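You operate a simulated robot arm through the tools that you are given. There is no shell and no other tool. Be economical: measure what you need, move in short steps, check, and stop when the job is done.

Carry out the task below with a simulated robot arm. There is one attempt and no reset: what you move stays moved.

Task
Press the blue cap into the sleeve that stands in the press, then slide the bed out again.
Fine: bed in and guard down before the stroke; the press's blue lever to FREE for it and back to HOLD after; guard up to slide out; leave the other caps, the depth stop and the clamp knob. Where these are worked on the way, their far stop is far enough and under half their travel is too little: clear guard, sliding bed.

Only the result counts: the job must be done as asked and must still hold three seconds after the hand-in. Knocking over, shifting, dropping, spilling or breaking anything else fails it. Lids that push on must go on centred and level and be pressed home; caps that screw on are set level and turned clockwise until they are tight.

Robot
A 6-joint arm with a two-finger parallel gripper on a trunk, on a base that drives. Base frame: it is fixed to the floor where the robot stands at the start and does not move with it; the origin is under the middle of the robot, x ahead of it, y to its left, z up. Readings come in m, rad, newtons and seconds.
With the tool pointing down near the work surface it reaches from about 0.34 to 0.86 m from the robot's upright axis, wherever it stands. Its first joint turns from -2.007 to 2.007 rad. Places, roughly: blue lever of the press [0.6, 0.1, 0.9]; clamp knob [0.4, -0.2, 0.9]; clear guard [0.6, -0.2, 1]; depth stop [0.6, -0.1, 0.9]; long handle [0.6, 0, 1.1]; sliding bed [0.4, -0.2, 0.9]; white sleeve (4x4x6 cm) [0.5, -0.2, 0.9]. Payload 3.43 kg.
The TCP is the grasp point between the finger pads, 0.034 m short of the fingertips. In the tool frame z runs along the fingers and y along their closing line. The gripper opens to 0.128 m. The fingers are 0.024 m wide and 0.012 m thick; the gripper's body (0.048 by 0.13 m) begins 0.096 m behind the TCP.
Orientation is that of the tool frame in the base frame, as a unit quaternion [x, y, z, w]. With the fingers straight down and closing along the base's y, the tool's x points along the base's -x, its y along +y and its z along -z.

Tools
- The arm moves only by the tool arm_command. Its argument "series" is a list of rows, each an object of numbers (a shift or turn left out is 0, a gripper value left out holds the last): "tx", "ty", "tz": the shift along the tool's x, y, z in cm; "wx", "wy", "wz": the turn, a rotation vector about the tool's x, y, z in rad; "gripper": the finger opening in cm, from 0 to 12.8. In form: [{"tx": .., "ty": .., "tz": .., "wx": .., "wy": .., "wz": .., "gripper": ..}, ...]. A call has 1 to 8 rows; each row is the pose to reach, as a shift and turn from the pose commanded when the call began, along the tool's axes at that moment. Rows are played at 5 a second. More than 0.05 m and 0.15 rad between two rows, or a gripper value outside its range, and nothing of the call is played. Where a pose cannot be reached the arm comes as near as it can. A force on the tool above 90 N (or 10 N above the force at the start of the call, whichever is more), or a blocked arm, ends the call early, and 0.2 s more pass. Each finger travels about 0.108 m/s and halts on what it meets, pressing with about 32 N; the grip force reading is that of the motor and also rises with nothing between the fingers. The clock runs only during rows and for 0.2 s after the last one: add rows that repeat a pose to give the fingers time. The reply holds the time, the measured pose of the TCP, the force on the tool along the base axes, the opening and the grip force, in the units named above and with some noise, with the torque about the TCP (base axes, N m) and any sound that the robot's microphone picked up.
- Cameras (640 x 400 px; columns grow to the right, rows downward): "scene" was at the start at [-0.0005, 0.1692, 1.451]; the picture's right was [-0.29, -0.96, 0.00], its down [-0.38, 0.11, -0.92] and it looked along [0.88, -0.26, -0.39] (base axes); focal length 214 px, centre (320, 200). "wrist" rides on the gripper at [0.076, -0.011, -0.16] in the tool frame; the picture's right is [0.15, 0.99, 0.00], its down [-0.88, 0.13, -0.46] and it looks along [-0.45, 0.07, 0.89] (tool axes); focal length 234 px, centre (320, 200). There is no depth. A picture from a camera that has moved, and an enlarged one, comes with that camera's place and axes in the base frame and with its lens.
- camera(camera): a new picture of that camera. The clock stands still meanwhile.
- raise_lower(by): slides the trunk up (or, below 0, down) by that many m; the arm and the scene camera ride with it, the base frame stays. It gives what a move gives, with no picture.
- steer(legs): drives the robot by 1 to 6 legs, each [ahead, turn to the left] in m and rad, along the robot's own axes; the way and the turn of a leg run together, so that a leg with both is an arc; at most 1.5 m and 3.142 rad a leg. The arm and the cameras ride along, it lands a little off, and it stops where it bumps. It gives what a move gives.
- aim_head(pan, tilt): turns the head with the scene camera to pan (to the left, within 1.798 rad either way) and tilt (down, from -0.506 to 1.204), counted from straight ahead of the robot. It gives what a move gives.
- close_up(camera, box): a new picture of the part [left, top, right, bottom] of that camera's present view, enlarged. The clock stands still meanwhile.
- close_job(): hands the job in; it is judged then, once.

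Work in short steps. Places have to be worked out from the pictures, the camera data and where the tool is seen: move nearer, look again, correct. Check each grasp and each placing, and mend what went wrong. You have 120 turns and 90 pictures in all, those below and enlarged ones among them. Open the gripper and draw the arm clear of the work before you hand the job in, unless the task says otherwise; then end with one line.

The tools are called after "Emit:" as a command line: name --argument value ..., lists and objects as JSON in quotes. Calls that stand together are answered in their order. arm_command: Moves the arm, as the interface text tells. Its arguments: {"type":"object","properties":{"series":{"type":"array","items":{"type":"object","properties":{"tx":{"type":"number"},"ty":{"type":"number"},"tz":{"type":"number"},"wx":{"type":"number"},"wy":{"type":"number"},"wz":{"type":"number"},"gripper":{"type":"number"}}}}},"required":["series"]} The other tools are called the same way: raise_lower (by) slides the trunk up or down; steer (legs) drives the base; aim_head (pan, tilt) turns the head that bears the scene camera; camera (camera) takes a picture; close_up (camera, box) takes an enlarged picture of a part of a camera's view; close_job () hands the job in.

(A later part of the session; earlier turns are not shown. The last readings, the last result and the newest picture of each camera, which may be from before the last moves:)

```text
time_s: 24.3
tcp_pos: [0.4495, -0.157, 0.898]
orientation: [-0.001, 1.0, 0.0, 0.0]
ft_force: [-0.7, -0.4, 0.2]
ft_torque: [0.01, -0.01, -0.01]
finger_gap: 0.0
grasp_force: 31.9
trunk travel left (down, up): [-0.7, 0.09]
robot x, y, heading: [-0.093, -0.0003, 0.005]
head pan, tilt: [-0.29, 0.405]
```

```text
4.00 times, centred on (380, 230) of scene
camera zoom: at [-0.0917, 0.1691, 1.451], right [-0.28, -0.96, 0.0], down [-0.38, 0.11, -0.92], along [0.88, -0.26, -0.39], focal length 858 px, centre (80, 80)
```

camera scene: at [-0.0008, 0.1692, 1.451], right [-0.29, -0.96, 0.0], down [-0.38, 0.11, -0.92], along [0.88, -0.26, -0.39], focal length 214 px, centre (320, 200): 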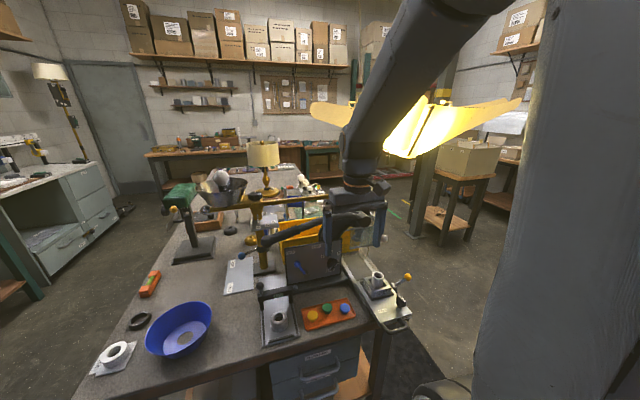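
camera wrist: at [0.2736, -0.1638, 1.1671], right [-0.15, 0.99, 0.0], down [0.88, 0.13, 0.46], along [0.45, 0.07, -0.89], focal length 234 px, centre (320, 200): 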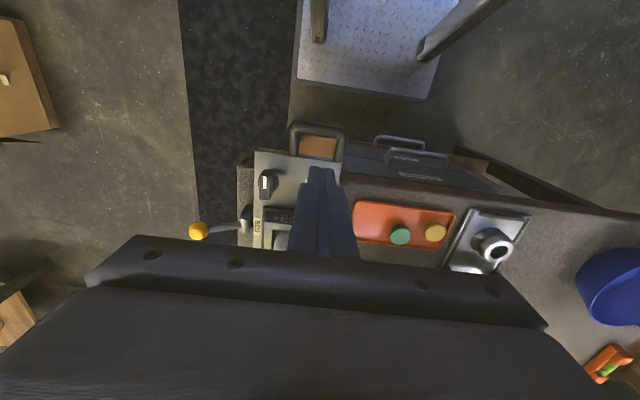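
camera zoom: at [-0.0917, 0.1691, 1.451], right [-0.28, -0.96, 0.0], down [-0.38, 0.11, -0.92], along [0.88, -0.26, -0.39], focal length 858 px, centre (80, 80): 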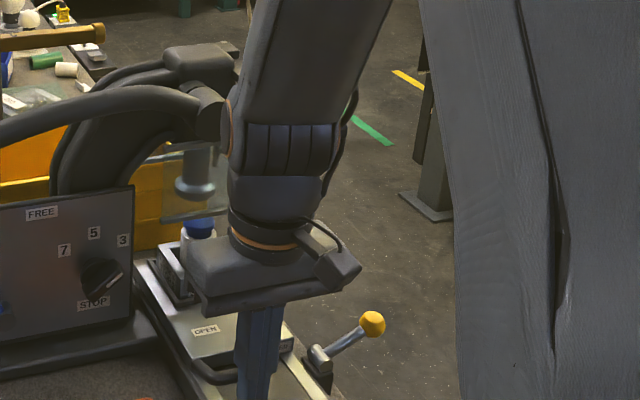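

The cap is nearly under the ram and there is no stop yet. I continue in 5 mm steps.

Emit:
arm_command --series '[{"tx": -0.5}, {"tx": -1}, {"tx": -1.5}, {"tx": -2}, {"tx": -2.5}]'

```text
time_s: 25.5
tcp_pos: [0.4668, -0.1568, 0.8976]
orientation: [0.001, 1.0, 0.001, -0.005]
ft_force: [-54.5, -3.5, 19.2]
ft_torque: [-0.18, 0.41, -0.06]
finger_gap: 0.0
grasp_force: 31.8
trunk travel left (down, up): [-0.7, 0.09]
robot x, y, heading: [-0.0945, 0.0011, 0.003]
head pan, tilt: [-0.29, 0.405]
```

A hard stop at x 0.467 means the bed is in, with about 16 cm of travel. I back off and look.

Emit:
arm_command --series '[{"tx": 1}, {"tx": 4}, {"tx": 7}, {"tx": 10, "tz": -4}, {"tx": 13, "tz": -8}, {"tx": 13, "tz": -12}, {"tx": 13, "ty": 4, "tz": -16}, {"tx": 13, "ty": 8, "tz": -20}]'

Emit:
close_up --camera "scene" --box '[320, 180, 420, 280]'

Emit:
camera --camera "wrist"

```text
refused: row 7 steps farther than a row can; nothing moved
```

```text
4.00 times, centred on (370, 230) of scene
camera zoom: at [-0.0954, 0.1691, 1.4513], right [-0.29, -0.96, 0.0], down [-0.37, 0.11, -0.92], along [0.88, -0.26, -0.39], focal length 858 px, centre (120, 80)
```

zoom: 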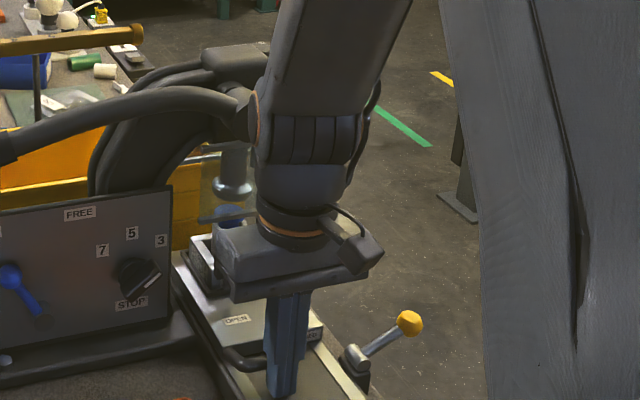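

```text
46 pictures are left
camera wrist: at [0.3932, -0.169, 1.0579], right [-0.15, 0.99, 0.0], down [0.89, 0.13, 0.45], along [0.44, 0.07, -0.89], focal length 234 px, centre (320, 200)
```

wrist: 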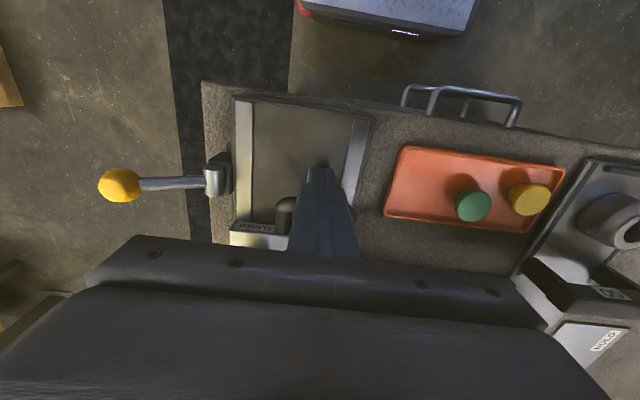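

That call was refused for one overlong row. I retry with shorter rows: back off, then up, toward a spot that views the guard.

Emit:
arm_command --series '[{"tx": 1}, {"tx": 4}, {"tx": 7}, {"tx": 10, "tz": -3}, {"tx": 12, "tz": -7}, {"tx": 12, "tz": -11}, {"tx": 12, "tz": -15.5}, {"tx": 12, "tz": -20}]'

Emit:
close_up --camera "scene" --box '[330, 185, 430, 275]'

```text
time_s: 27.3
tcp_pos: [0.354, -0.1566, 1.0992]
orientation: [-0.001, 1.0, 0.0, -0.001]
ft_force: [0.6, -0.5, 0.0]
ft_torque: [0.04, 0.04, -0.01]
finger_gap: 0.0001
grasp_force: 32.8
trunk travel left (down, up): [-0.7, 0.09]
robot x, y, heading: [-0.0883, -0.0015, 0.005]
head pan, tilt: [-0.29, 0.405]
```

```text
4.44 times, centred on (380, 230) of scene
camera zoom: at [-0.0913, 0.1689, 1.4511], right [-0.28, -0.96, 0.0], down [-0.38, 0.11, -0.92], along [0.88, -0.26, -0.39], focal length 953 px, centre (53, 67)
```

zoom: 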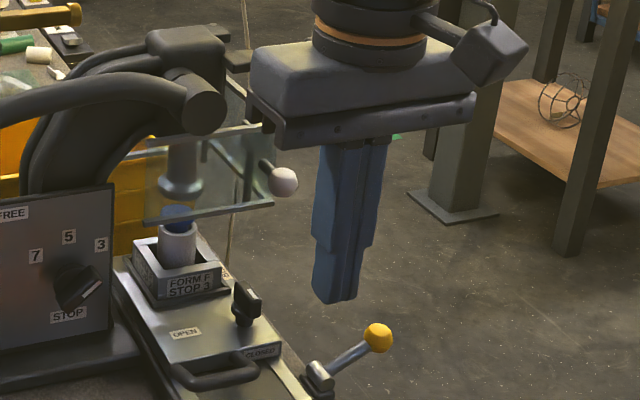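

The bed is fully in and the cap is under the ram. The guard's white ball is at about (0.543, -0.227, 1.036) on a rod pointing toward me. I tilt the tool 45° forward and line up to grip the ball.

Emit:
arm_command --series '[{"tx": -1, "ty": -1.5, "wy": -0.14, "gripper": 2}, {"tx": -2, "ty": -3, "wy": -0.28, "gripper": 4}, {"tx": -4, "ty": -4.5, "wy": -0.42, "gripper": 5}, {"tx": -6, "ty": -6, "wy": -0.56, "gripper": 5}, {"tx": -8, "ty": -7, "wy": -0.69, "gripper": 5}, {"tx": -10.5, "ty": -7, "wy": -0.785, "gripper": 5}, {"tx": -12, "ty": -7, "wy": -0.785, "gripper": 5}, {"tx": -12, "ty": -7, "wy": -0.785, "gripper": 5}]'

Emit:
camera --camera "wrist"

Emit:
close_up --camera "scene" --box '[330, 175, 430, 265]'

```text
time_s: 29.1
tcp_pos: [0.4737, -0.2283, 1.0976]
orientation: [0.0, 0.924, 0.0, 0.383]
ft_force: [-0.4, -0.7, -0.8]
ft_torque: [0.01, 0.03, 0.03]
finger_gap: 0.0498
grasp_force: 0.1
trunk travel left (down, up): [-0.7, 0.09]
robot x, y, heading: [-0.0925, -0.0024, 0.003]
head pan, tilt: [-0.29, 0.405]
```

```text
44 pictures are left
camera wrist: at [0.3075, -0.2397, 1.1569], right [-0.1, 0.99, -0.1], down [0.3, 0.13, 0.94], along [0.95, 0.07, -0.31], focal length 234 px, centre (320, 200)
```

wrist: 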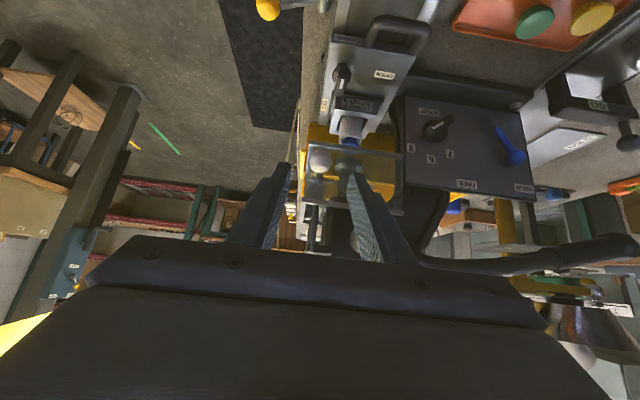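

```text
4.44 times, centred on (380, 220) of scene
camera zoom: at [-0.0917, 0.169, 1.4511], right [-0.28, -0.96, 0.0], down [-0.38, 0.11, -0.92], along [0.88, -0.26, -0.39], focal length 953 px, centre (53, 111)
```

zoom: 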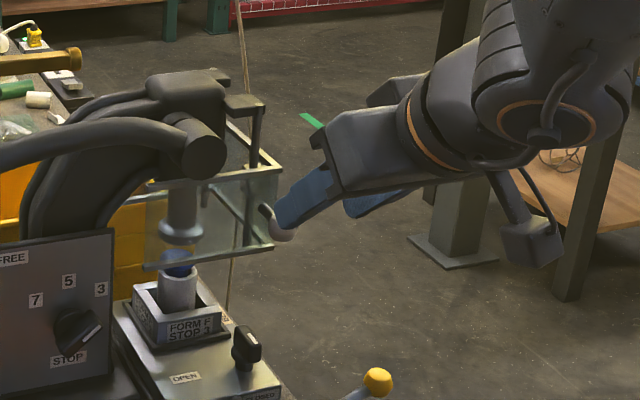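

Both views agree that the ball is at (0.543, -0.227, 1.034). I approach along the tool axis, stopping so the ball lies about 1 cm beyond the TCP.

Emit:
arm_command --series '[{"tx": -0.2, "tz": 2.5}, {"tx": -0.4, "tz": 5}, {"tx": -0.4, "tz": 7}, {"tx": -0.4, "tz": 8.2}, {"tx": -0.4, "tz": 8.2}]'

Emit:
close_up --camera "wrist" --box '[240, 110, 400, 230]'

Emit:
close_up --camera "scene" --box '[360, 195, 410, 240]'

```text
time_s: 30.3
tcp_pos: [0.5346, -0.2262, 1.0424]
orientation: [-0.001, 0.924, 0.001, 0.383]
ft_force: [0.6, -1.3, -0.3]
ft_torque: [0.01, 0.0, 0.0]
finger_gap: 0.0501
grasp_force: 0.0
trunk travel left (down, up): [-0.7, 0.09]
robot x, y, heading: [-0.0905, -0.0003, 0.001]
head pan, tilt: [-0.29, 0.405]
```

```text
3.33 times, centred on (320, 170) of wrist
camera zoom: at [0.3688, -0.2386, 1.1012], right [-0.1, 0.99, -0.1], down [0.3, 0.13, 0.94], along [0.95, 0.07, -0.31], focal length 781 px, centre (320, 300)
```

zoom: 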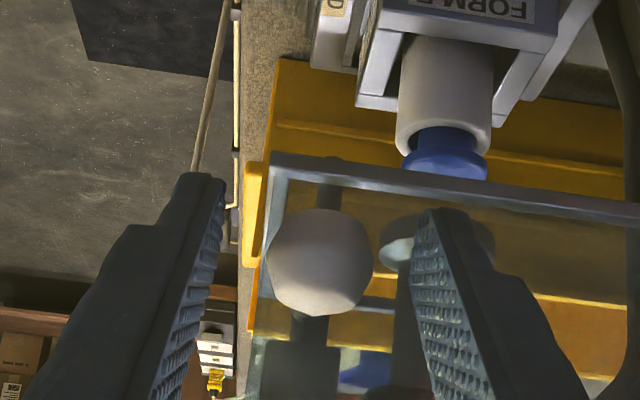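

```text
8.89 times, centred on (385, 218) of scene
camera zoom: at [-0.0916, 0.169, 1.4511], right [-0.28, -0.96, 0.0], down [-0.38, 0.11, -0.92], along [0.88, -0.26, -0.39], focal length 1906 px, centre (-258, 44)
```

zoom: 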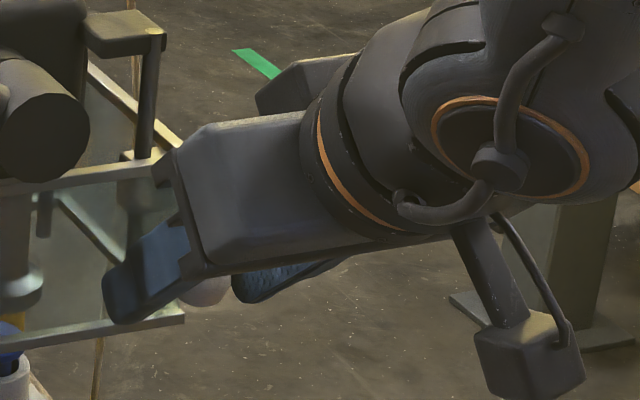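

The ball is between the fingers and centred. I close on it.

Emit:
arm_command --series '[{"gripper": 3.5}, {"gripper": 2}, {"gripper": 2}, {"gripper": 2}]'

```text
time_s: 31.3
tcp_pos: [0.5345, -0.2277, 1.0436]
orientation: [-0.001, 0.924, 0.001, 0.383]
ft_force: [0.1, -0.5, -1.3]
ft_torque: [-0.01, 0.01, 0.01]
finger_gap: 0.0258
grasp_force: 44.5
trunk travel left (down, up): [-0.7, 0.09]
robot x, y, heading: [-0.0891, 0.0007, 0.003]
head pan, tilt: [-0.29, 0.405]
```

The ball is gripped. I move straight down 3 cm to see how the guard responds.

Emit:
arm_command --series '[{"tx": 0.5, "tz": 0.5}, {"tx": 1.0, "tz": 1.0}, {"tx": 1.5, "tz": 1.5}, {"tx": 2.1, "tz": 2.1}, {"tx": 2.1, "tz": 2.1}]'

Emit:
close_up --camera "scene" --box '[330, 185, 410, 265]'

```text
time_s: 32.5
tcp_pos: [0.5353, -0.2276, 1.0138]
orientation: [0.0, 0.924, 0.0, 0.383]
ft_force: [-9.3, 0.3, -0.8]
ft_torque: [0.0, -0.24, -0.02]
finger_gap: 0.0259
grasp_force: 44.9
trunk travel left (down, up): [-0.7, 0.09]
robot x, y, heading: [-0.0895, 0.0019, 0.001]
head pan, tilt: [-0.29, 0.405]
```

```text
5.00 times, centred on (370, 225) of scene
camera zoom: at [-0.0921, 0.1691, 1.451], right [-0.28, -0.96, 0.0], down [-0.38, 0.11, -0.92], along [0.88, -0.26, -0.39], focal length 1072 px, centre (70, 75)
```

zoom: 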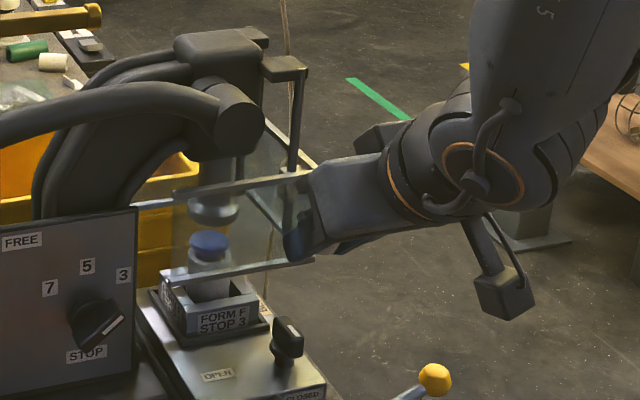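

The guard slides down with the ball. I continue downward with a slight -x correction.

Emit:
arm_command --series '[{"tx": 0.6, "tz": 0.45}, {"tx": 1.1, "tz": 0.95}, {"tx": 1.6, "tz": 1.45}, {"tx": 2.2, "tz": 2.05}, {"tx": 2.2, "tz": 2.05}]'

Emit:
close_up --camera "scene" --box '[330, 185, 410, 265]'

```text
time_s: 33.7
tcp_pos: [0.5358, -0.2272, 0.9822]
orientation: [0.0, 0.924, 0.0, 0.382]
ft_force: [0.1, 0.7, -1.5]
ft_torque: [0.02, -0.63, 0.01]
finger_gap: 0.0261
grasp_force: 45.1
trunk travel left (down, up): [-0.7, 0.09]
robot x, y, heading: [-0.0887, 0.0006, 0.001]
head pan, tilt: [-0.29, 0.405]
```

```text
5.00 times, centred on (370, 225) of scene
camera zoom: at [-0.0917, 0.1691, 1.451], right [-0.28, -0.96, 0.0], down [-0.38, 0.11, -0.92], along [0.88, -0.26, -0.39], focal length 1072 px, centre (70, 75)
```

zoom: 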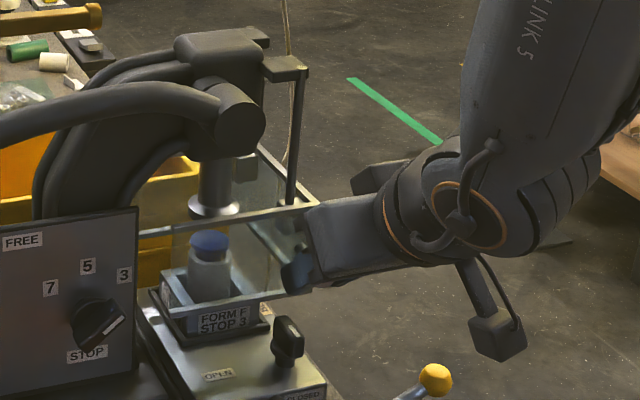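

The guard is 6 cm down and the fingertips are nearing the clamp knob. I go another 1.5 cm and check whether it stops.

Emit:
arm_command --series '[{"tx": 0.35, "tz": 0.35}, {"tx": 0.7, "tz": 0.7}, {"tx": 1.05, "tz": 1.05}, {"tx": 1.05, "tz": 1.05}]'

Emit:
close_up --camera "scene" --box '[345, 210, 405, 265]'

```text
time_s: 34.7
tcp_pos: [0.5352, -0.2275, 0.9688]
orientation: [0.0, 0.924, 0.0, 0.382]
ft_force: [6.7, 1.9, -0.7]
ft_torque: [0.07, -0.55, 0.02]
finger_gap: 0.026
grasp_force: 44.8
trunk travel left (down, up): [-0.7, 0.09]
robot x, y, heading: [-0.0929, -0.0013, 0.001]
head pan, tilt: [-0.29, 0.405]
```

```text
7.27 times, centred on (375, 238) of scene
camera zoom: at [-0.0913, 0.1691, 1.451], right [-0.28, -0.96, 0.0], down [-0.38, 0.11, -0.92], along [0.88, -0.26, -0.39], focal length 1560 px, centre (-80, -73)
```

zoom: 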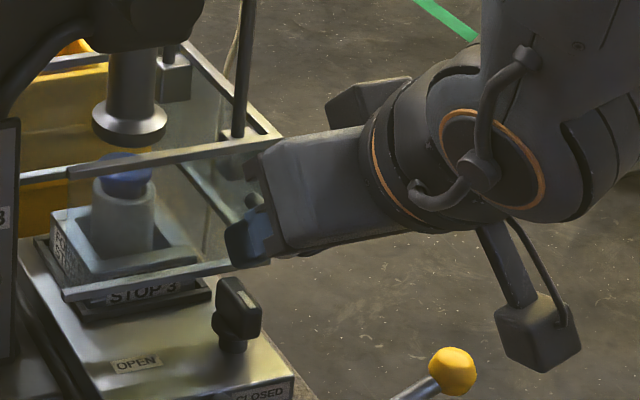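

The guard still has a gap to the bed and the fingertips are close to the clamp knob. I release, draw back, and push the ball down from above with closed fingertips.

Emit:
arm_command --series '[{"gripper": 4}, {"gripper": 5}, {"gripper": 5}, {"tz": -3, "gripper": 5}, {"tz": -6, "gripper": 5}, {"tx": -2, "tz": -6, "gripper": 2}, {"tx": -3.8, "tz": -5.5, "gripper": 0}, {"tx": -3.8, "tz": -4.9, "gripper": 0}]'

Emit:
close_up --camera "scene" --box '[345, 200, 415, 265]'

Emit:
close_up --camera "wrist" --box '[240, 110, 400, 230]'

```text
time_s: 36.5
tcp_pos: [0.5275, -0.2268, 1.0294]
orientation: [0.0, 0.924, 0.0, 0.382]
ft_force: [-0.1, -0.6, -0.3]
ft_torque: [0.04, 0.06, -0.02]
finger_gap: 0.0
grasp_force: 31.6
trunk travel left (down, up): [-0.7, 0.09]
robot x, y, heading: [-0.0921, -0.0015, 0.001]
head pan, tilt: [-0.29, 0.405]
```

```text
6.15 times, centred on (380, 232) of scene
camera zoom: at [-0.0918, 0.1691, 1.451], right [-0.28, -0.96, 0.0], down [-0.38, 0.11, -0.92], along [0.88, -0.26, -0.39], focal length 1320 px, centre (-49, 0)
```

zoom: 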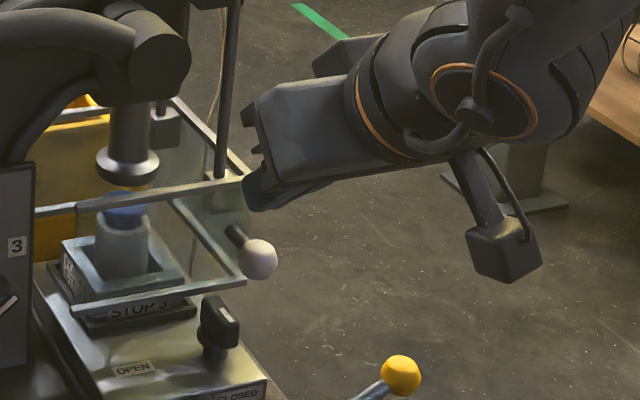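

```text
3.33 times, centred on (320, 170) of wrist
camera zoom: at [0.3606, -0.2392, 1.0883], right [-0.1, 0.99, -0.1], down [0.3, 0.13, 0.94], along [0.95, 0.07, -0.31], focal length 781 px, centre (320, 300)
```

zoom: 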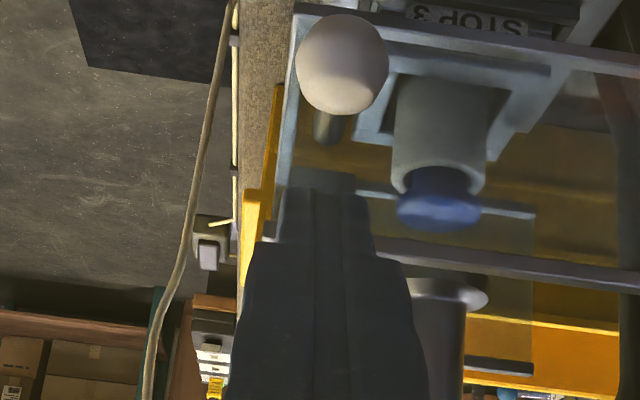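

The guard stays where it was left, and the ball is at z 0.9615 directly under the fingertips. I push down.

Emit:
arm_command --series '[{"tx": 0.7, "tz": 0.7}, {"tx": 1.2, "tz": 1.2}, {"tx": 1.6, "tz": 1.6}, {"tx": 2.0, "tz": 2.0}, {"tx": 2.4, "tz": 2.4}, {"tx": 2.8, "tz": 2.8}]'

Emit:
close_up --camera "scene" --box '[345, 200, 415, 265]'

```text
time_s: 37.9
tcp_pos: [0.5273, -0.2272, 0.989]
orientation: [0.0, 0.924, 0.0, 0.383]
ft_force: [-0.2, -0.7, -0.7]
ft_torque: [-0.01, 0.01, -0.01]
finger_gap: 0.0
grasp_force: 31.9
trunk travel left (down, up): [-0.7, 0.09]
robot x, y, heading: [-0.0933, -0.003, -0.002]
head pan, tilt: [-0.29, 0.405]
```

```text
6.15 times, centred on (380, 232) of scene
camera zoom: at [-0.0917, 0.1691, 1.451], right [-0.28, -0.96, 0.0], down [-0.38, 0.11, -0.92], along [0.88, -0.26, -0.39], focal length 1320 px, centre (-49, 0)
```

zoom: 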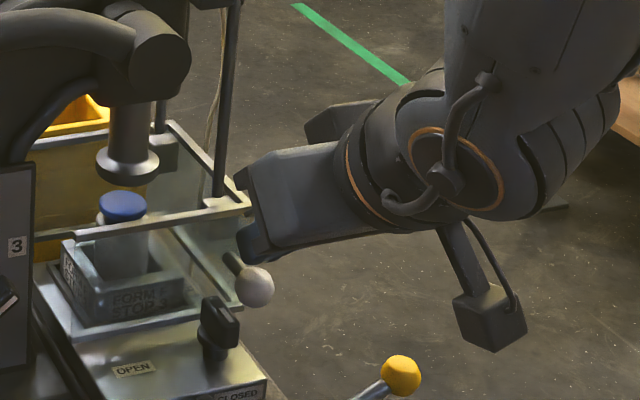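

The guard goes further down. I keep pushing in small steps until it stops.

Emit:
arm_command --series '[{"tx": 0.4, "tz": 0.4}, {"tx": 0.8, "tz": 0.8}, {"tx": 1.2, "tz": 1.2}, {"tx": 1.6, "tz": 1.6}, {"tx": 2.0, "tz": 2.0}]'

Emit:
close_up --camera "scene" --box '[345, 200, 415, 265]'

```text
time_s: 39.2
tcp_pos: [0.5407, -0.2295, 0.9783]
orientation: [-0.004, 0.917, -0.002, 0.4]
ft_force: [3.5, -2.6, 4.9]
ft_torque: [-0.06, -0.2, -0.05]
finger_gap: 0.0001
grasp_force: 31.8
trunk travel left (down, up): [-0.7, 0.09]
robot x, y, heading: [-0.0905, -0.0021, 0.005]
head pan, tilt: [-0.29, 0.405]
stopped in row 5: the force on the tool passed its limit at 91 N (the readings are from after the stop); the commanded pose is now the measured one
```

```text
6.15 times, centred on (380, 232) of scene
camera zoom: at [-0.0915, 0.1693, 1.4504], right [-0.28, -0.96, 0.0], down [-0.38, 0.11, -0.92], along [0.88, -0.26, -0.39], focal length 1320 px, centre (-49, 0)
```

zoom: 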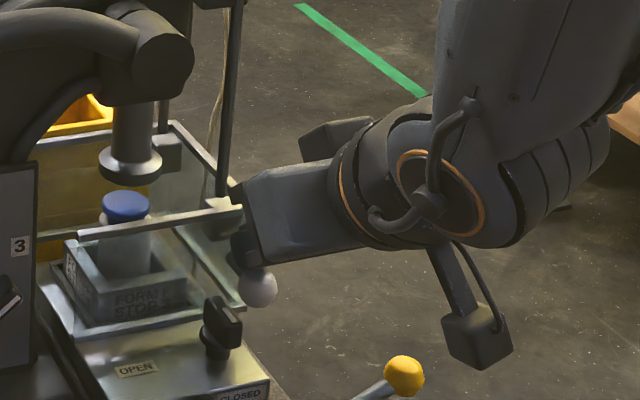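

The guard is down at its stop, about 10 cm of travel. I withdraw the arm up and back, then go to look at the panel.

Emit:
arm_command --series '[{"tx": -1.4, "tz": -1.4}, {"tx": 1.4, "tz": -4.2}, {"tx": 4.2, "tz": -7}, {"tx": 7.1, "tz": -9.9}, {"tx": 5.7, "tz": -11.3, "ty": 4}, {"tx": 5.7, "tz": -11.3, "ty": 8.5}, {"tx": 5.7, "tz": -11.3, "ty": 13}, {"tx": 5.7, "tz": -11.3, "ty": 17.5}]'

Emit:
arm_command --series '[{"ty": 4.5, "wy": -0.1}, {"ty": 9, "wy": -0.2}, {"ty": 9, "wy": -0.3}]'

Emit:
camera --camera "wrist"

Emit:
close_up --camera "scene" --box '[270, 185, 400, 275]'

```text
time_s: 41.0
tcp_pos: [0.4273, -0.0667, 1.0129]
orientation: [-0.004, 0.917, 0.002, 0.398]
ft_force: [-1.1, -0.1, -0.9]
ft_torque: [0.04, 0.05, -0.01]
finger_gap: 0.0001
grasp_force: 32.3
out of reach, approached as far as the arm can: row 7, 8
trunk travel left (down, up): [-0.7, 0.09]
robot x, y, heading: [-0.0901, 0.0011, 0.004]
head pan, tilt: [-0.29, 0.405]
```

```text
time_s: 41.8
tcp_pos: [0.4686, -0.0373, 1.0346]
orientation: [-0.001, 0.852, 0.041, 0.523]
ft_force: [0.7, -0.3, 0.3]
ft_torque: [0.04, 0.03, 0.02]
finger_gap: 0.0
grasp_force: 32.1
out of reach, approached as far as the arm can: row 1, 2, 3
trunk travel left (down, up): [-0.7, 0.09]
robot x, y, heading: [-0.0928, 0.0025, 0.006]
head pan, tilt: [-0.29, 0.405]
```

```text
33 pictures are left
camera wrist: at [0.2927, -0.0566, 1.0395], right [-0.11, 0.99, -0.06], down [-0.01, 0.06, 1.0], along [0.99, 0.11, 0.0], focal length 234 px, centre (320, 200)
```

wrist: 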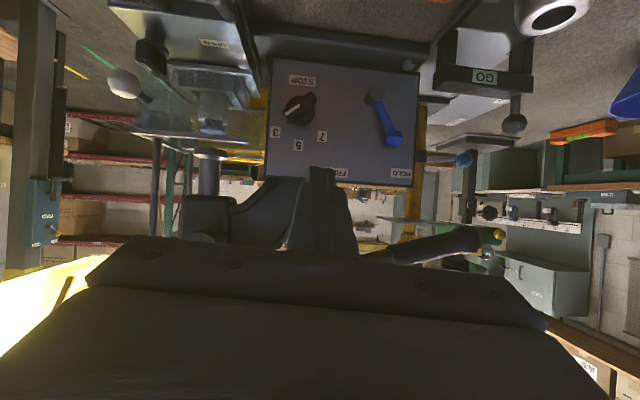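

```text
4.44 times, centred on (335, 230) of scene
camera zoom: at [-0.0914, 0.1691, 1.451], right [-0.28, -0.96, 0.0], down [-0.38, 0.11, -0.92], along [0.88, -0.26, -0.39], focal length 953 px, centre (253, 67)
```

zoom: 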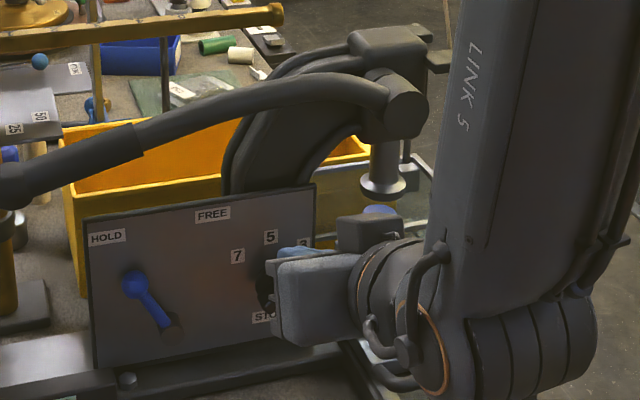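

The arm was too cramped for this tilted pose. The panel face is at x≈0.61, the lever ball at about (0.599, 0.074, 0.95) and the pivot at (0.603, 0.041, 0.895). I drive back 0.14 m for room.

Emit:
steer --legs '[[-0.14, 0]]'

Emit:
arm_command --series '[{"tx": 0.01}]'

```text
time_s: 43.1
tcp_pos: [0.3273, -0.037, 1.0353]
orientation: [-0.001, 0.852, 0.041, 0.522]
ft_force: [-0.2, -1.2, -0.5]
ft_torque: [0.0, -0.03, 0.01]
finger_gap: 0.0001
grasp_force: 32.6
trunk travel left (down, up): [-0.7, 0.09]
robot x, y, heading: [-0.2338, -0.001, 0.003]
head pan, tilt: [-0.29, 0.405]
```

```text
time_s: 43.5
tcp_pos: [0.3267, -0.0377, 1.0345]
orientation: [-0.001, 0.852, 0.041, 0.521]
ft_force: [0.4, 0.7, -0.4]
ft_torque: [-0.02, -0.01, 0.0]
finger_gap: 0.0001
grasp_force: 31.8
trunk travel left (down, up): [-0.7, 0.09]
robot x, y, heading: [-0.2344, -0.0025, 0.002]
head pan, tilt: [-0.29, 0.405]
```

With room to work, I straighten the small yaw and go to a stand-off 8 cm in front of the lever ball, fingers open 3.6 cm.

Emit:
arm_command --series '[{"tx": -0.9, "ty": 2, "tz": 3.4, "wx": 0.02, "gripper": 1}, {"tx": -1.8, "ty": 4, "tz": 6.9, "wx": 0.04, "gripper": 2}, {"tx": -2.7, "ty": 6, "tz": 10.3, "wx": 0.06, "gripper": 3.6}, {"tx": -3.6, "ty": 8, "tz": 13.7, "wx": 0.07, "gripper": 3.6}, {"tx": -4.6, "ty": 10.2, "tz": 17.2, "wx": 0.07, "gripper": 3.6}, {"tx": -4.6, "ty": 10.2, "tz": 17.2, "wx": 0.07, "gripper": 3.6}]'

Emit:
camera --camera "wrist"

```text
time_s: 44.9
tcp_pos: [0.4867, -0.0299, 1.0036]
orientation: [-0.035, 0.852, 0.031, 0.521]
ft_force: [1.1, -0.6, 0.6]
ft_torque: [-0.01, 0.02, -0.02]
finger_gap: 0.0363
grasp_force: 0.1
out of reach, approached as far as the arm can: row 1, 2, 3, 4, 5, 6
trunk travel left (down, up): [-0.7, 0.09]
robot x, y, heading: [-0.2311, -0.0011, 0.003]
head pan, tilt: [-0.29, 0.405]
```

```text
31 pictures are left
camera wrist: at [0.312, -0.0577, 1.0084], right [-0.16, 0.98, -0.11], down [-0.02, 0.11, 0.99], along [0.99, 0.16, 0.0], focal length 234 px, centre (320, 200)
```

wrist: 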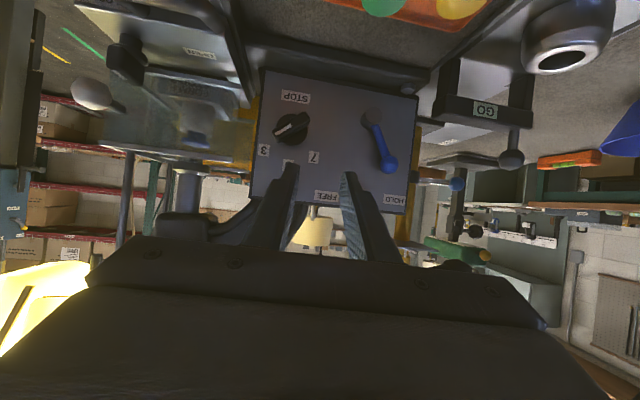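

The arm cannot yaw further right relative to its bearing, so the lever needs the robot standing further left. I back away, raise the trunk, and shift about 0.25 m left with an S-path.

Emit:
steer --legs '[[-0.53, 0]]'

Emit:
raise_lower --by 0.08

Emit:
steer --legs '[[0, 0.5], [0.52, 0], [0, -0.5]]'

Emit:
camera --camera "scene"

```text
time_s: 46.2
tcp_pos: [0.4094, -0.0306, 1.0037]
orientation: [-0.035, 0.852, 0.031, 0.522]
ft_force: [-0.1, 0.7, -0.6]
ft_torque: [0.05, 0.02, 0.0]
finger_gap: 0.0358
grasp_force: 0.1
trunk travel left (down, up): [-0.7, 0.09]
robot x, y, heading: [-0.3126, -0.0023, 0.004]
head pan, tilt: [-0.29, 0.405]
stopped in leg 1: the robot was blocked; the commanded pose is now the measured one
```

```text
time_s: 47.4
tcp_pos: [0.4094, -0.0294, 1.0845]
orientation: [-0.035, 0.852, 0.031, 0.522]
ft_force: [0.5, 0.2, 0.2]
ft_torque: [0.0, 0.0, 0.02]
finger_gap: 0.0359
grasp_force: 0.1
trunk travel left (down, up): [-0.78, 0.01]
robot x, y, heading: [-0.3105, 0.0014, 0.0]
head pan, tilt: [-0.29, 0.405]
```

```text
time_s: 48.4
tcp_pos: [0.4083, 0.0562, 1.0838]
orientation: [-0.089, 0.848, 0.064, 0.518]
ft_force: [-0.1, 0.2, -0.4]
ft_torque: [-0.02, -0.01, -0.04]
finger_gap: 0.0359
grasp_force: 0.0
trunk travel left (down, up): [-0.78, 0.01]
robot x, y, heading: [-0.3091, 0.003, 0.118]
head pan, tilt: [-0.29, 0.405]
stopped in leg 1: the robot was blocked; the commanded pose is now the measured one
```

```text
30 pictures are left
camera scene: at [-0.3519, 0.1649, 1.531], right [-0.17, -0.99, 0.0], down [-0.39, 0.07, -0.92], along [0.91, -0.16, -0.39], focal length 214 px, centre (320, 200)
```

scene: 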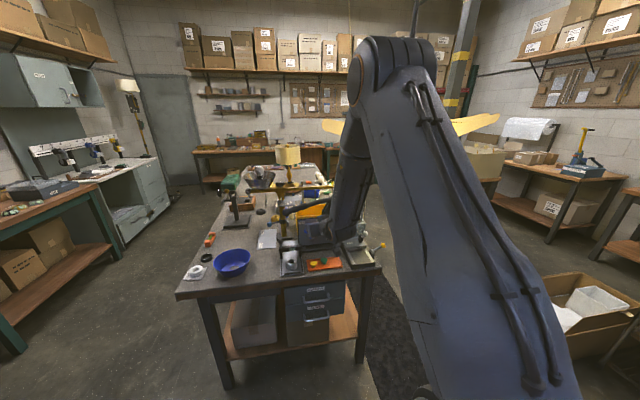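

Something behind the robot blocks further backing, so I stay here and use a tool yaw of about 18° instead, which is within the arm's range. I close the fingers and line up left of the lever ball.

Emit:
arm_command --series '[{"tx": 1.3, "ty": 0.6, "tz": 3.8, "wx": -0.02, "wz": -0.01, "gripper": 2}, {"tx": 2.6, "ty": 1.2, "tz": 7.6, "wx": -0.04, "wz": -0.02, "gripper": 0}, {"tx": 3.9, "ty": 1.8, "tz": 11.4, "wx": -0.071, "wz": -0.036, "gripper": 0}, {"tx": 5.3, "ty": 2.35, "tz": 15.2, "wx": -0.071, "wz": -0.036, "gripper": 0}, {"tx": 5.3, "ty": 2.35, "tz": 15.2, "wx": -0.071, "wz": -0.036, "gripper": 0}]'

Emit:
camera --camera "wrist"

Emit:
close_up --camera "scene" --box '[260, 190, 390, 280]'

```text
time_s: 49.6
tcp_pos: [0.5105, 0.1083, 0.9674]
orientation: [-0.121, 0.844, 0.084, 0.516]
ft_force: [-0.1, 0.9, 0.0]
ft_torque: [-0.02, -0.01, -0.02]
finger_gap: 0.0
grasp_force: 31.8
trunk travel left (down, up): [-0.78, 0.01]
robot x, y, heading: [-0.3086, 0.0013, 0.121]
head pan, tilt: [-0.29, 0.405]
```

```text
29 pictures are left
camera wrist: at [0.3441, 0.0456, 0.9717], right [-0.35, 0.93, -0.11], down [-0.04, 0.11, 0.99], along [0.94, 0.35, 0.0], focal length 234 px, centre (320, 200)
```

wrist: 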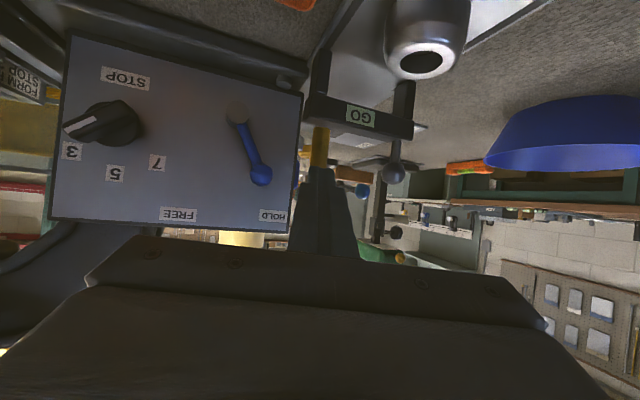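

```text
4.44 times, centred on (325, 235) of scene
camera zoom: at [-0.3519, 0.1647, 1.5311], right [-0.17, -0.99, 0.0], down [-0.39, 0.07, -0.92], along [0.91, -0.16, -0.39], focal length 953 px, centre (298, 44)
```

zoom: 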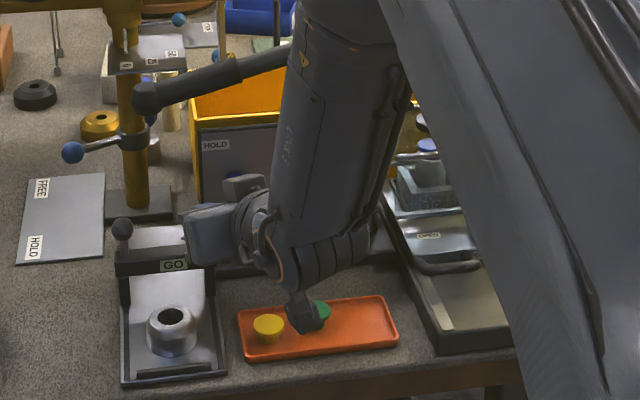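

The lever ball is confirmed at (0.599, 0.072, 0.953), and the tool is left of it. I move in +x to bring the fingertips alongside it.

Emit:
arm_command --series '[{"tx": -0.8, "ty": -0.53, "tz": 1.56}, {"tx": -1.6, "ty": -1.06, "tz": 3.12}, {"tx": -2.41, "ty": -1.6, "tz": 4.68}, {"tx": -2.41, "ty": -1.6, "tz": 4.68}]'

Emit:
close_up --camera "wrist" --box '[180, 70, 380, 230]'

```text
time_s: 50.6
tcp_pos: [0.5662, 0.1069, 0.9676]
orientation: [-0.121, 0.843, 0.084, 0.517]
ft_force: [0.0, -0.2, 0.0]
ft_torque: [-0.03, 0.0, -0.03]
finger_gap: 0.0
grasp_force: 31.9
trunk travel left (down, up): [-0.78, 0.01]
robot x, y, heading: [-0.3128, -0.0036, 0.122]
head pan, tilt: [-0.29, 0.405]
```

```text
2.50 times, centred on (280, 150) of wrist
camera zoom: at [0.3998, 0.0441, 0.9722], right [-0.35, 0.93, -0.11], down [-0.04, 0.11, 0.99], along [0.94, 0.35, 0.0], focal length 585 px, centre (420, 325)
```

zoom: 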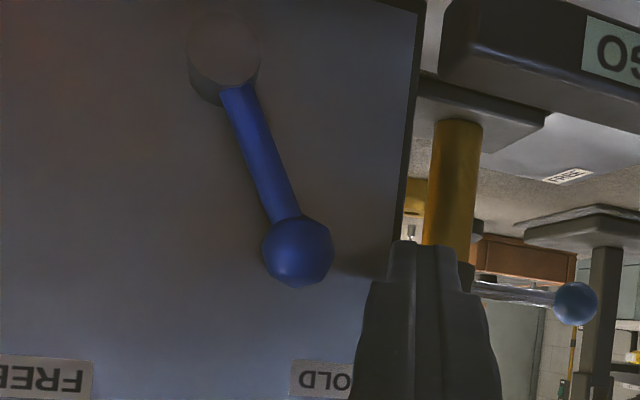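

The fingertips are level with the ball, just left of it. I push in -y toward FREE.

Emit:
arm_command --series '[{"tx": 0.18, "ty": -1.43, "tz": -0.4}, {"tx": 0.29, "ty": -2.39, "tz": -0.67}, {"tx": 0.41, "ty": -3.35, "tz": -0.93}, {"tx": 0.53, "ty": -4.3, "tz": -1.2}, {"tx": 0.65, "ty": -5.26, "tz": -1.47}, {"tx": 0.75, "ty": -6.1, "tz": -1.7}]'

Emit:
camera --camera "wrist"

```text
time_s: 52.0
tcp_pos: [0.5657, 0.0415, 0.9685]
orientation: [-0.121, 0.843, 0.084, 0.517]
ft_force: [-0.1, -0.1, 0.2]
ft_torque: [0.02, 0.01, 0.01]
finger_gap: 0.0003
grasp_force: 32.1
trunk travel left (down, up): [-0.78, 0.01]
robot x, y, heading: [-0.3091, 0.0011, 0.113]
head pan, tilt: [-0.29, 0.405]
```

```text
26 pictures are left
camera wrist: at [0.4009, -0.0203, 0.9728], right [-0.35, 0.93, -0.11], down [-0.04, 0.11, 0.99], along [0.94, 0.35, 0.0], focal length 234 px, centre (320, 200)
```

wrist: 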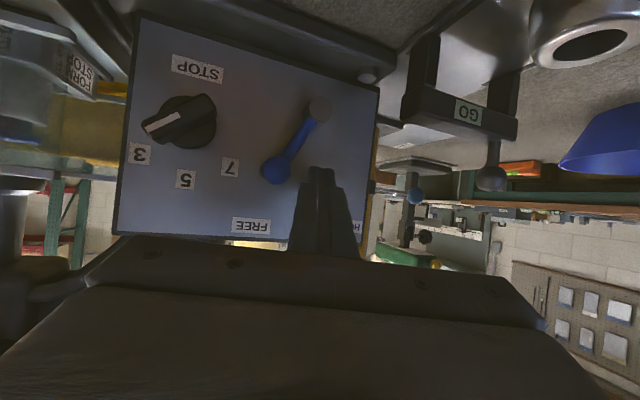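

The lever snapped over to FREE. I withdraw straight back and then up.

Emit:
arm_command --series '[{"tx": 1.76, "ty": 1.16, "tz": -3.4}, {"tx": 3.51, "ty": 2.33, "tz": -6.8}, {"tx": 5.27, "ty": 3.49, "tz": -10.2}, {"tx": 1.27, "ty": 3.56, "tz": -12.2}, {"tx": -2.73, "ty": 3.63, "tz": -14.2}, {"tx": -6.73, "ty": 3.7, "tz": -16.2}, {"tx": -10.73, "ty": 3.77, "tz": -18.2}]'

Emit:
arm_command --series '[{"wy": 0.14}, {"wy": 0.28}, {"wy": 0.42}, {"wy": 0.56}, {"wy": 0.7}, {"wy": 0.84}, {"wy": 0.98}, {"wy": 1.09}]'

```text
time_s: 53.6
tcp_pos: [0.4468, 0.0417, 1.1486]
orientation: [-0.121, 0.844, 0.084, 0.516]
ft_force: [-0.1, 0.0, -0.6]
ft_torque: [0.01, -0.02, 0.01]
finger_gap: 0.0
grasp_force: 31.9
trunk travel left (down, up): [-0.78, 0.01]
robot x, y, heading: [-0.3098, 0.0015, 0.116]
head pan, tilt: [-0.29, 0.405]
```

```text
time_s: 55.4
tcp_pos: [0.4482, 0.0431, 1.1469]
orientation: [-0.146, 0.989, 0.008, 0.003]
ft_force: [0.0, -0.9, -0.2]
ft_torque: [0.02, -0.04, 0.01]
finger_gap: 0.0001
grasp_force: 32.1
out of reach, approached as far as the arm can: row 3
trunk travel left (down, up): [-0.78, 0.01]
robot x, y, heading: [-0.3079, 0.0009, 0.118]
head pan, tilt: [-0.29, 0.405]
```

The tool is vertical again. I raise it, yaw toward 90° so the fingers can cradle the handle, then drive ahead a little for reach.

Emit:
arm_command --series '[{"tz": -2, "wz": -0.145}, {"tz": -4, "wz": -0.29}, {"tz": -6, "wz": -0.435}, {"tz": -6, "wz": -0.58}, {"tz": -6, "wz": -0.725}, {"tz": -6, "wz": -0.87}, {"tz": -6, "wz": -1.01}, {"tz": -6, "wz": -1.15}]'

Emit:
arm_command --series '[{"wz": -0.128, "gripper": 1}, {"wz": -0.128, "gripper": 1.6}]'

Emit:
steer --legs '[[0.1, -0.118]]'

Emit:
camera --camera "scene"

```text
time_s: 57.2
tcp_pos: [0.448, 0.0403, 1.2084]
orientation: [-0.662, 0.749, 0.005, 0.008]
ft_force: [-0.2, -0.3, -1.2]
ft_torque: [-0.01, 0.01, -0.01]
finger_gap: 0.0001
grasp_force: 31.7
trunk travel left (down, up): [-0.78, 0.01]
robot x, y, heading: [-0.308, -0.001, 0.118]
head pan, tilt: [-0.29, 0.405]
```

```text
time_s: 57.8
tcp_pos: [0.4474, 0.041, 1.2073]
orientation: [0.708, -0.706, -0.005, -0.009]
ft_force: [-0.7, -0.6, 0.0]
ft_torque: [-0.01, 0.0, -0.02]
finger_gap: 0.016
grasp_force: 0.1
trunk travel left (down, up): [-0.78, 0.01]
robot x, y, heading: [-0.3103, -0.0036, 0.117]
head pan, tilt: [-0.29, 0.405]
```

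```text
time_s: 59.0
tcp_pos: [0.5453, -0.0403, 1.2086]
orientation: [-0.665, 0.747, 0.005, 0.009]
ft_force: [-0.9, -0.4, 0.4]
ft_torque: [0.0, -0.04, 0.0]
finger_gap: 0.016
grasp_force: 0.1
trunk travel left (down, up): [-0.78, 0.01]
robot x, y, heading: [-0.2118, 0.0053, 0.003]
head pan, tilt: [-0.29, 0.405]
```

```text
25 pictures are left
camera scene: at [-0.234, 0.1746, 1.531], right [-0.28, -0.96, 0.0], down [-0.38, 0.11, -0.92], along [0.88, -0.26, -0.39], focal length 214 px, centre (320, 200)
```

scene: 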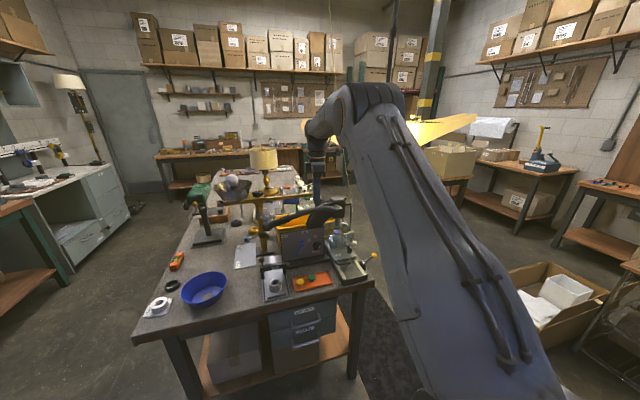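

The tool is above the handle's line. I shift to y≈0.13, directly above the handle's grip, and square the yaw.

Emit:
arm_command --series '[{"tx": -4.3, "ty": 0.1, "wz": -0.06}, {"tx": -8.6, "ty": 0.2, "wz": -0.118}, {"tx": -12.9, "ty": 0.3, "tz": 0.5, "wz": -0.118}, {"tx": -17.1, "ty": 0.5, "tz": 1.5, "wz": -0.118}, {"tx": -17.1, "ty": 0.5, "tz": 2, "wz": -0.118}]'

Emit:
camera --camera "wrist"

Emit:
close_up --camera "scene" --box '[230, 170, 370, 270]'

```text
time_s: 60.2
tcp_pos: [0.5617, 0.1332, 1.1876]
orientation: [0.708, -0.706, -0.002, -0.009]
ft_force: [0.2, 1.2, -0.1]
ft_torque: [0.0, 0.02, 0.01]
finger_gap: 0.0162
grasp_force: 0.0
trunk travel left (down, up): [-0.78, 0.01]
robot x, y, heading: [-0.2114, 0.0065, 0.001]
head pan, tilt: [-0.29, 0.405]
```

```text
24 pictures are left
camera wrist: at [0.5713, 0.0531, 1.3463], right [-0.99, -0.15, -0.01], down [-0.14, 0.87, 0.47], along [-0.06, 0.47, -0.88], focal length 234 px, centre (320, 200)
```

wrist: 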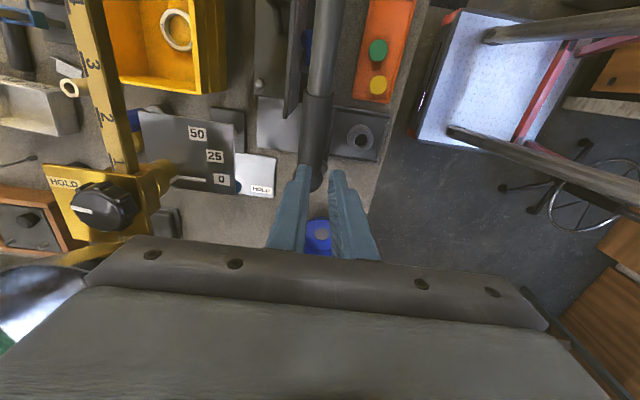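

```text
4.00 times, centred on (300, 220) of scene
camera zoom: at [-0.2336, 0.1748, 1.531], right [-0.28, -0.96, 0.0], down [-0.38, 0.11, -0.92], along [0.88, -0.26, -0.39], focal length 858 px, centre (400, 120)
```

zoom: 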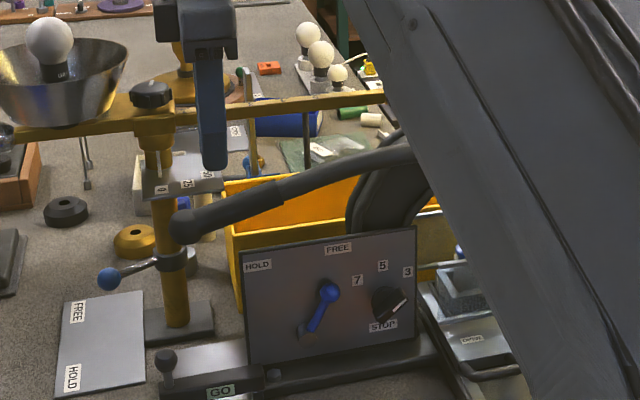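

The handle's grip runs under the tool at x≈0.563 and z≈1.098. I open to 5 cm, descend around it and close.

Emit:
arm_command --series '[{"gripper": 4}, {"tz": 2, "gripper": 5}, {"tz": 4.5, "gripper": 5}, {"tz": 7.3, "gripper": 5}, {"tz": 7.3, "gripper": 3.5}, {"tz": 7.3, "gripper": 2.5}, {"tz": 7.3, "gripper": 2.5}]'

Emit:
close_up --camera "scene" --box '[240, 185, 350, 270]'

```text
time_s: 61.8
tcp_pos: [0.564, 0.1287, 1.1182]
orientation: [0.708, -0.706, -0.002, -0.011]
ft_force: [34.1, 2.6, 12.6]
ft_torque: [-0.09, -1.24, 0.07]
finger_gap: 0.0448
grasp_force: 17.6
trunk travel left (down, up): [-0.78, 0.01]
robot x, y, heading: [-0.2106, 0.0049, 0.008]
head pan, tilt: [-0.29, 0.405]
```

```text
4.71 times, centred on (295, 228) of scene
camera zoom: at [-0.2319, 0.1745, 1.5311], right [-0.28, -0.96, 0.0], down [-0.38, 0.11, -0.92], along [0.88, -0.26, -0.39], focal length 1009 px, centre (438, 71)
```

zoom: 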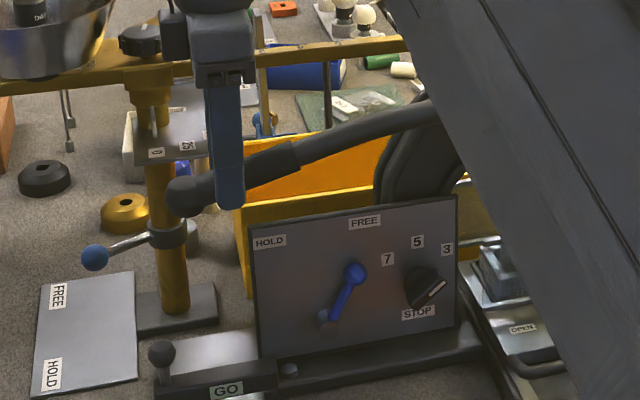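

The far finger met the handle first, so the handle is about 6 mm further in x. I reopen, shift and close again.

Emit:
arm_command --series '[{"gripper": 5.2}, {"gripper": 5.2}, {"ty": -0.6, "gripper": 5.2}, {"ty": -0.6, "gripper": 4}, {"ty": -0.6, "gripper": 3}, {"ty": -0.6, "gripper": 3}]'

```text
time_s: 63.2
tcp_pos: [0.5685, 0.1313, 1.1171]
orientation: [0.708, -0.706, -0.003, -0.009]
ft_force: [12.6, 2.5, -1.8]
ft_torque: [0.13, -0.34, 0.06]
finger_gap: 0.0372
grasp_force: 6.0
trunk travel left (down, up): [-0.78, 0.01]
robot x, y, heading: [-0.2098, 0.0043, -0.001]
head pan, tilt: [-0.29, 0.405]
```

It is nearly centred. I shift 2 mm more and tighten.

Emit:
arm_command --series '[{"ty": -0.15, "gripper": 2}, {"ty": -0.2, "gripper": 2}, {"ty": -0.2, "gripper": 2}]'

```text
time_s: 64.0
tcp_pos: [0.5708, 0.13, 1.117]
orientation: [0.708, -0.706, -0.003, -0.009]
ft_force: [21.5, 3.8, -0.9]
ft_torque: [0.17, -0.57, 0.04]
finger_gap: 0.0325
grasp_force: 11.1
trunk travel left (down, up): [-0.78, 0.01]
robot x, y, heading: [-0.2093, 0.0052, 0.002]
head pan, tilt: [-0.29, 0.405]
```

Still one-sided, as the grip is thinner than I thought. I shift 3 mm more.

Emit:
arm_command --series '[{"ty": -0.3, "gripper": 2}, {"ty": -0.3, "gripper": 2}, {"ty": -0.3, "gripper": 2}]'

```text
time_s: 64.8
tcp_pos: [0.5719, 0.1304, 1.117]
orientation: [0.708, -0.706, -0.003, -0.009]
ft_force: [14.0, 3.9, 2.0]
ft_torque: [0.09, -0.32, -0.05]
finger_gap: 0.0287
grasp_force: 44.6
trunk travel left (down, up): [-0.78, 0.01]
robot x, y, heading: [-0.212, 0.0073, 0.002]
head pan, tilt: [-0.29, 0.405]
```

The handle is gripped at 2.9 cm. I pull it down along its arc, 3 cm first.

Emit:
arm_command --series '[{"tx": 0.05, "ty": -0.1, "tz": 0.8}, {"tx": 0.1, "ty": -0.2, "tz": 1.6}, {"tx": 0.2, "ty": -0.2, "tz": 2.3}, {"tx": 0.3, "ty": -0.2, "tz": 3}, {"tx": 0.3, "ty": -0.2, "tz": 3}]'

```text
time_s: 66.0
tcp_pos: [0.5731, 0.1284, 1.0902]
orientation: [0.708, -0.706, -0.003, -0.01]
ft_force: [-17.3, -0.6, 36.6]
ft_torque: [-0.01, 0.12, 0.02]
finger_gap: 0.029
grasp_force: 44.6
trunk travel left (down, up): [-0.78, 0.01]
robot x, y, heading: [-0.2117, 0.0046, 0.003]
head pan, tilt: [-0.29, 0.405]
```

There is 37 N of resistance after 2.7 cm. I check whether the handle and ram moved.

Emit:
close_up --camera "scene" --box '[250, 180, 390, 280]'

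```text
4.00 times, centred on (320, 230) of scene
camera zoom: at [-0.2367, 0.1742, 1.5312], right [-0.28, -0.96, 0.0], down [-0.38, 0.11, -0.92], along [0.88, -0.26, -0.39], focal length 858 px, centre (320, 80)
```

zoom: 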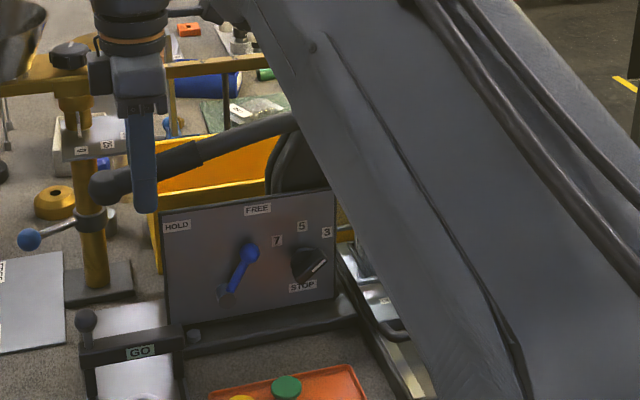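

The grip slid down the handle, which moved only slightly. I will push from above with the fingertips cradling the top instead, so I open and raise.

Emit:
arm_command --series '[{"gripper": 4}, {"gripper": 5}, {"gripper": 5}, {"tz": -4, "gripper": 5}, {"tz": -7.2, "gripper": 5}, {"tz": -7.2, "gripper": 2.5}, {"tz": -7.2, "gripper": 1.6}, {"tz": -7.2, "gripper": 1.6}]'

Emit:
camera --camera "wrist"

```text
time_s: 67.8
tcp_pos: [0.576, 0.1278, 1.16]
orientation: [0.708, -0.706, -0.004, -0.009]
ft_force: [-0.1, 0.1, 0.4]
ft_torque: [0.0, 0.03, -0.02]
finger_gap: 0.0163
grasp_force: 0.0
trunk travel left (down, up): [-0.78, 0.01]
robot x, y, heading: [-0.2107, 0.0088, 0.007]
head pan, tilt: [-0.29, 0.405]
```

```text
20 pictures are left
camera wrist: at [0.5854, 0.0495, 1.318], right [-0.99, -0.15, -0.01], down [-0.14, 0.87, 0.47], along [-0.06, 0.47, -0.88], focal length 234 px, centre (320, 200)
```

wrist: 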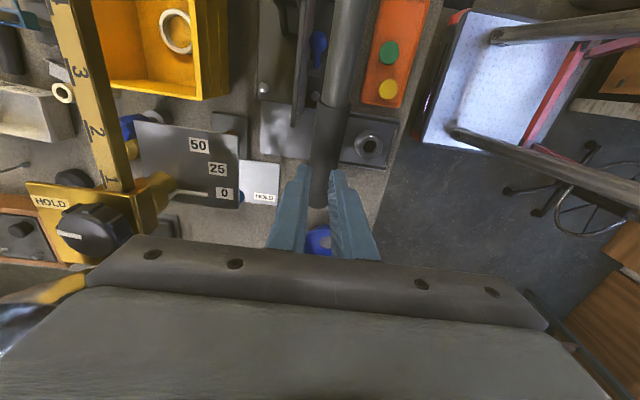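

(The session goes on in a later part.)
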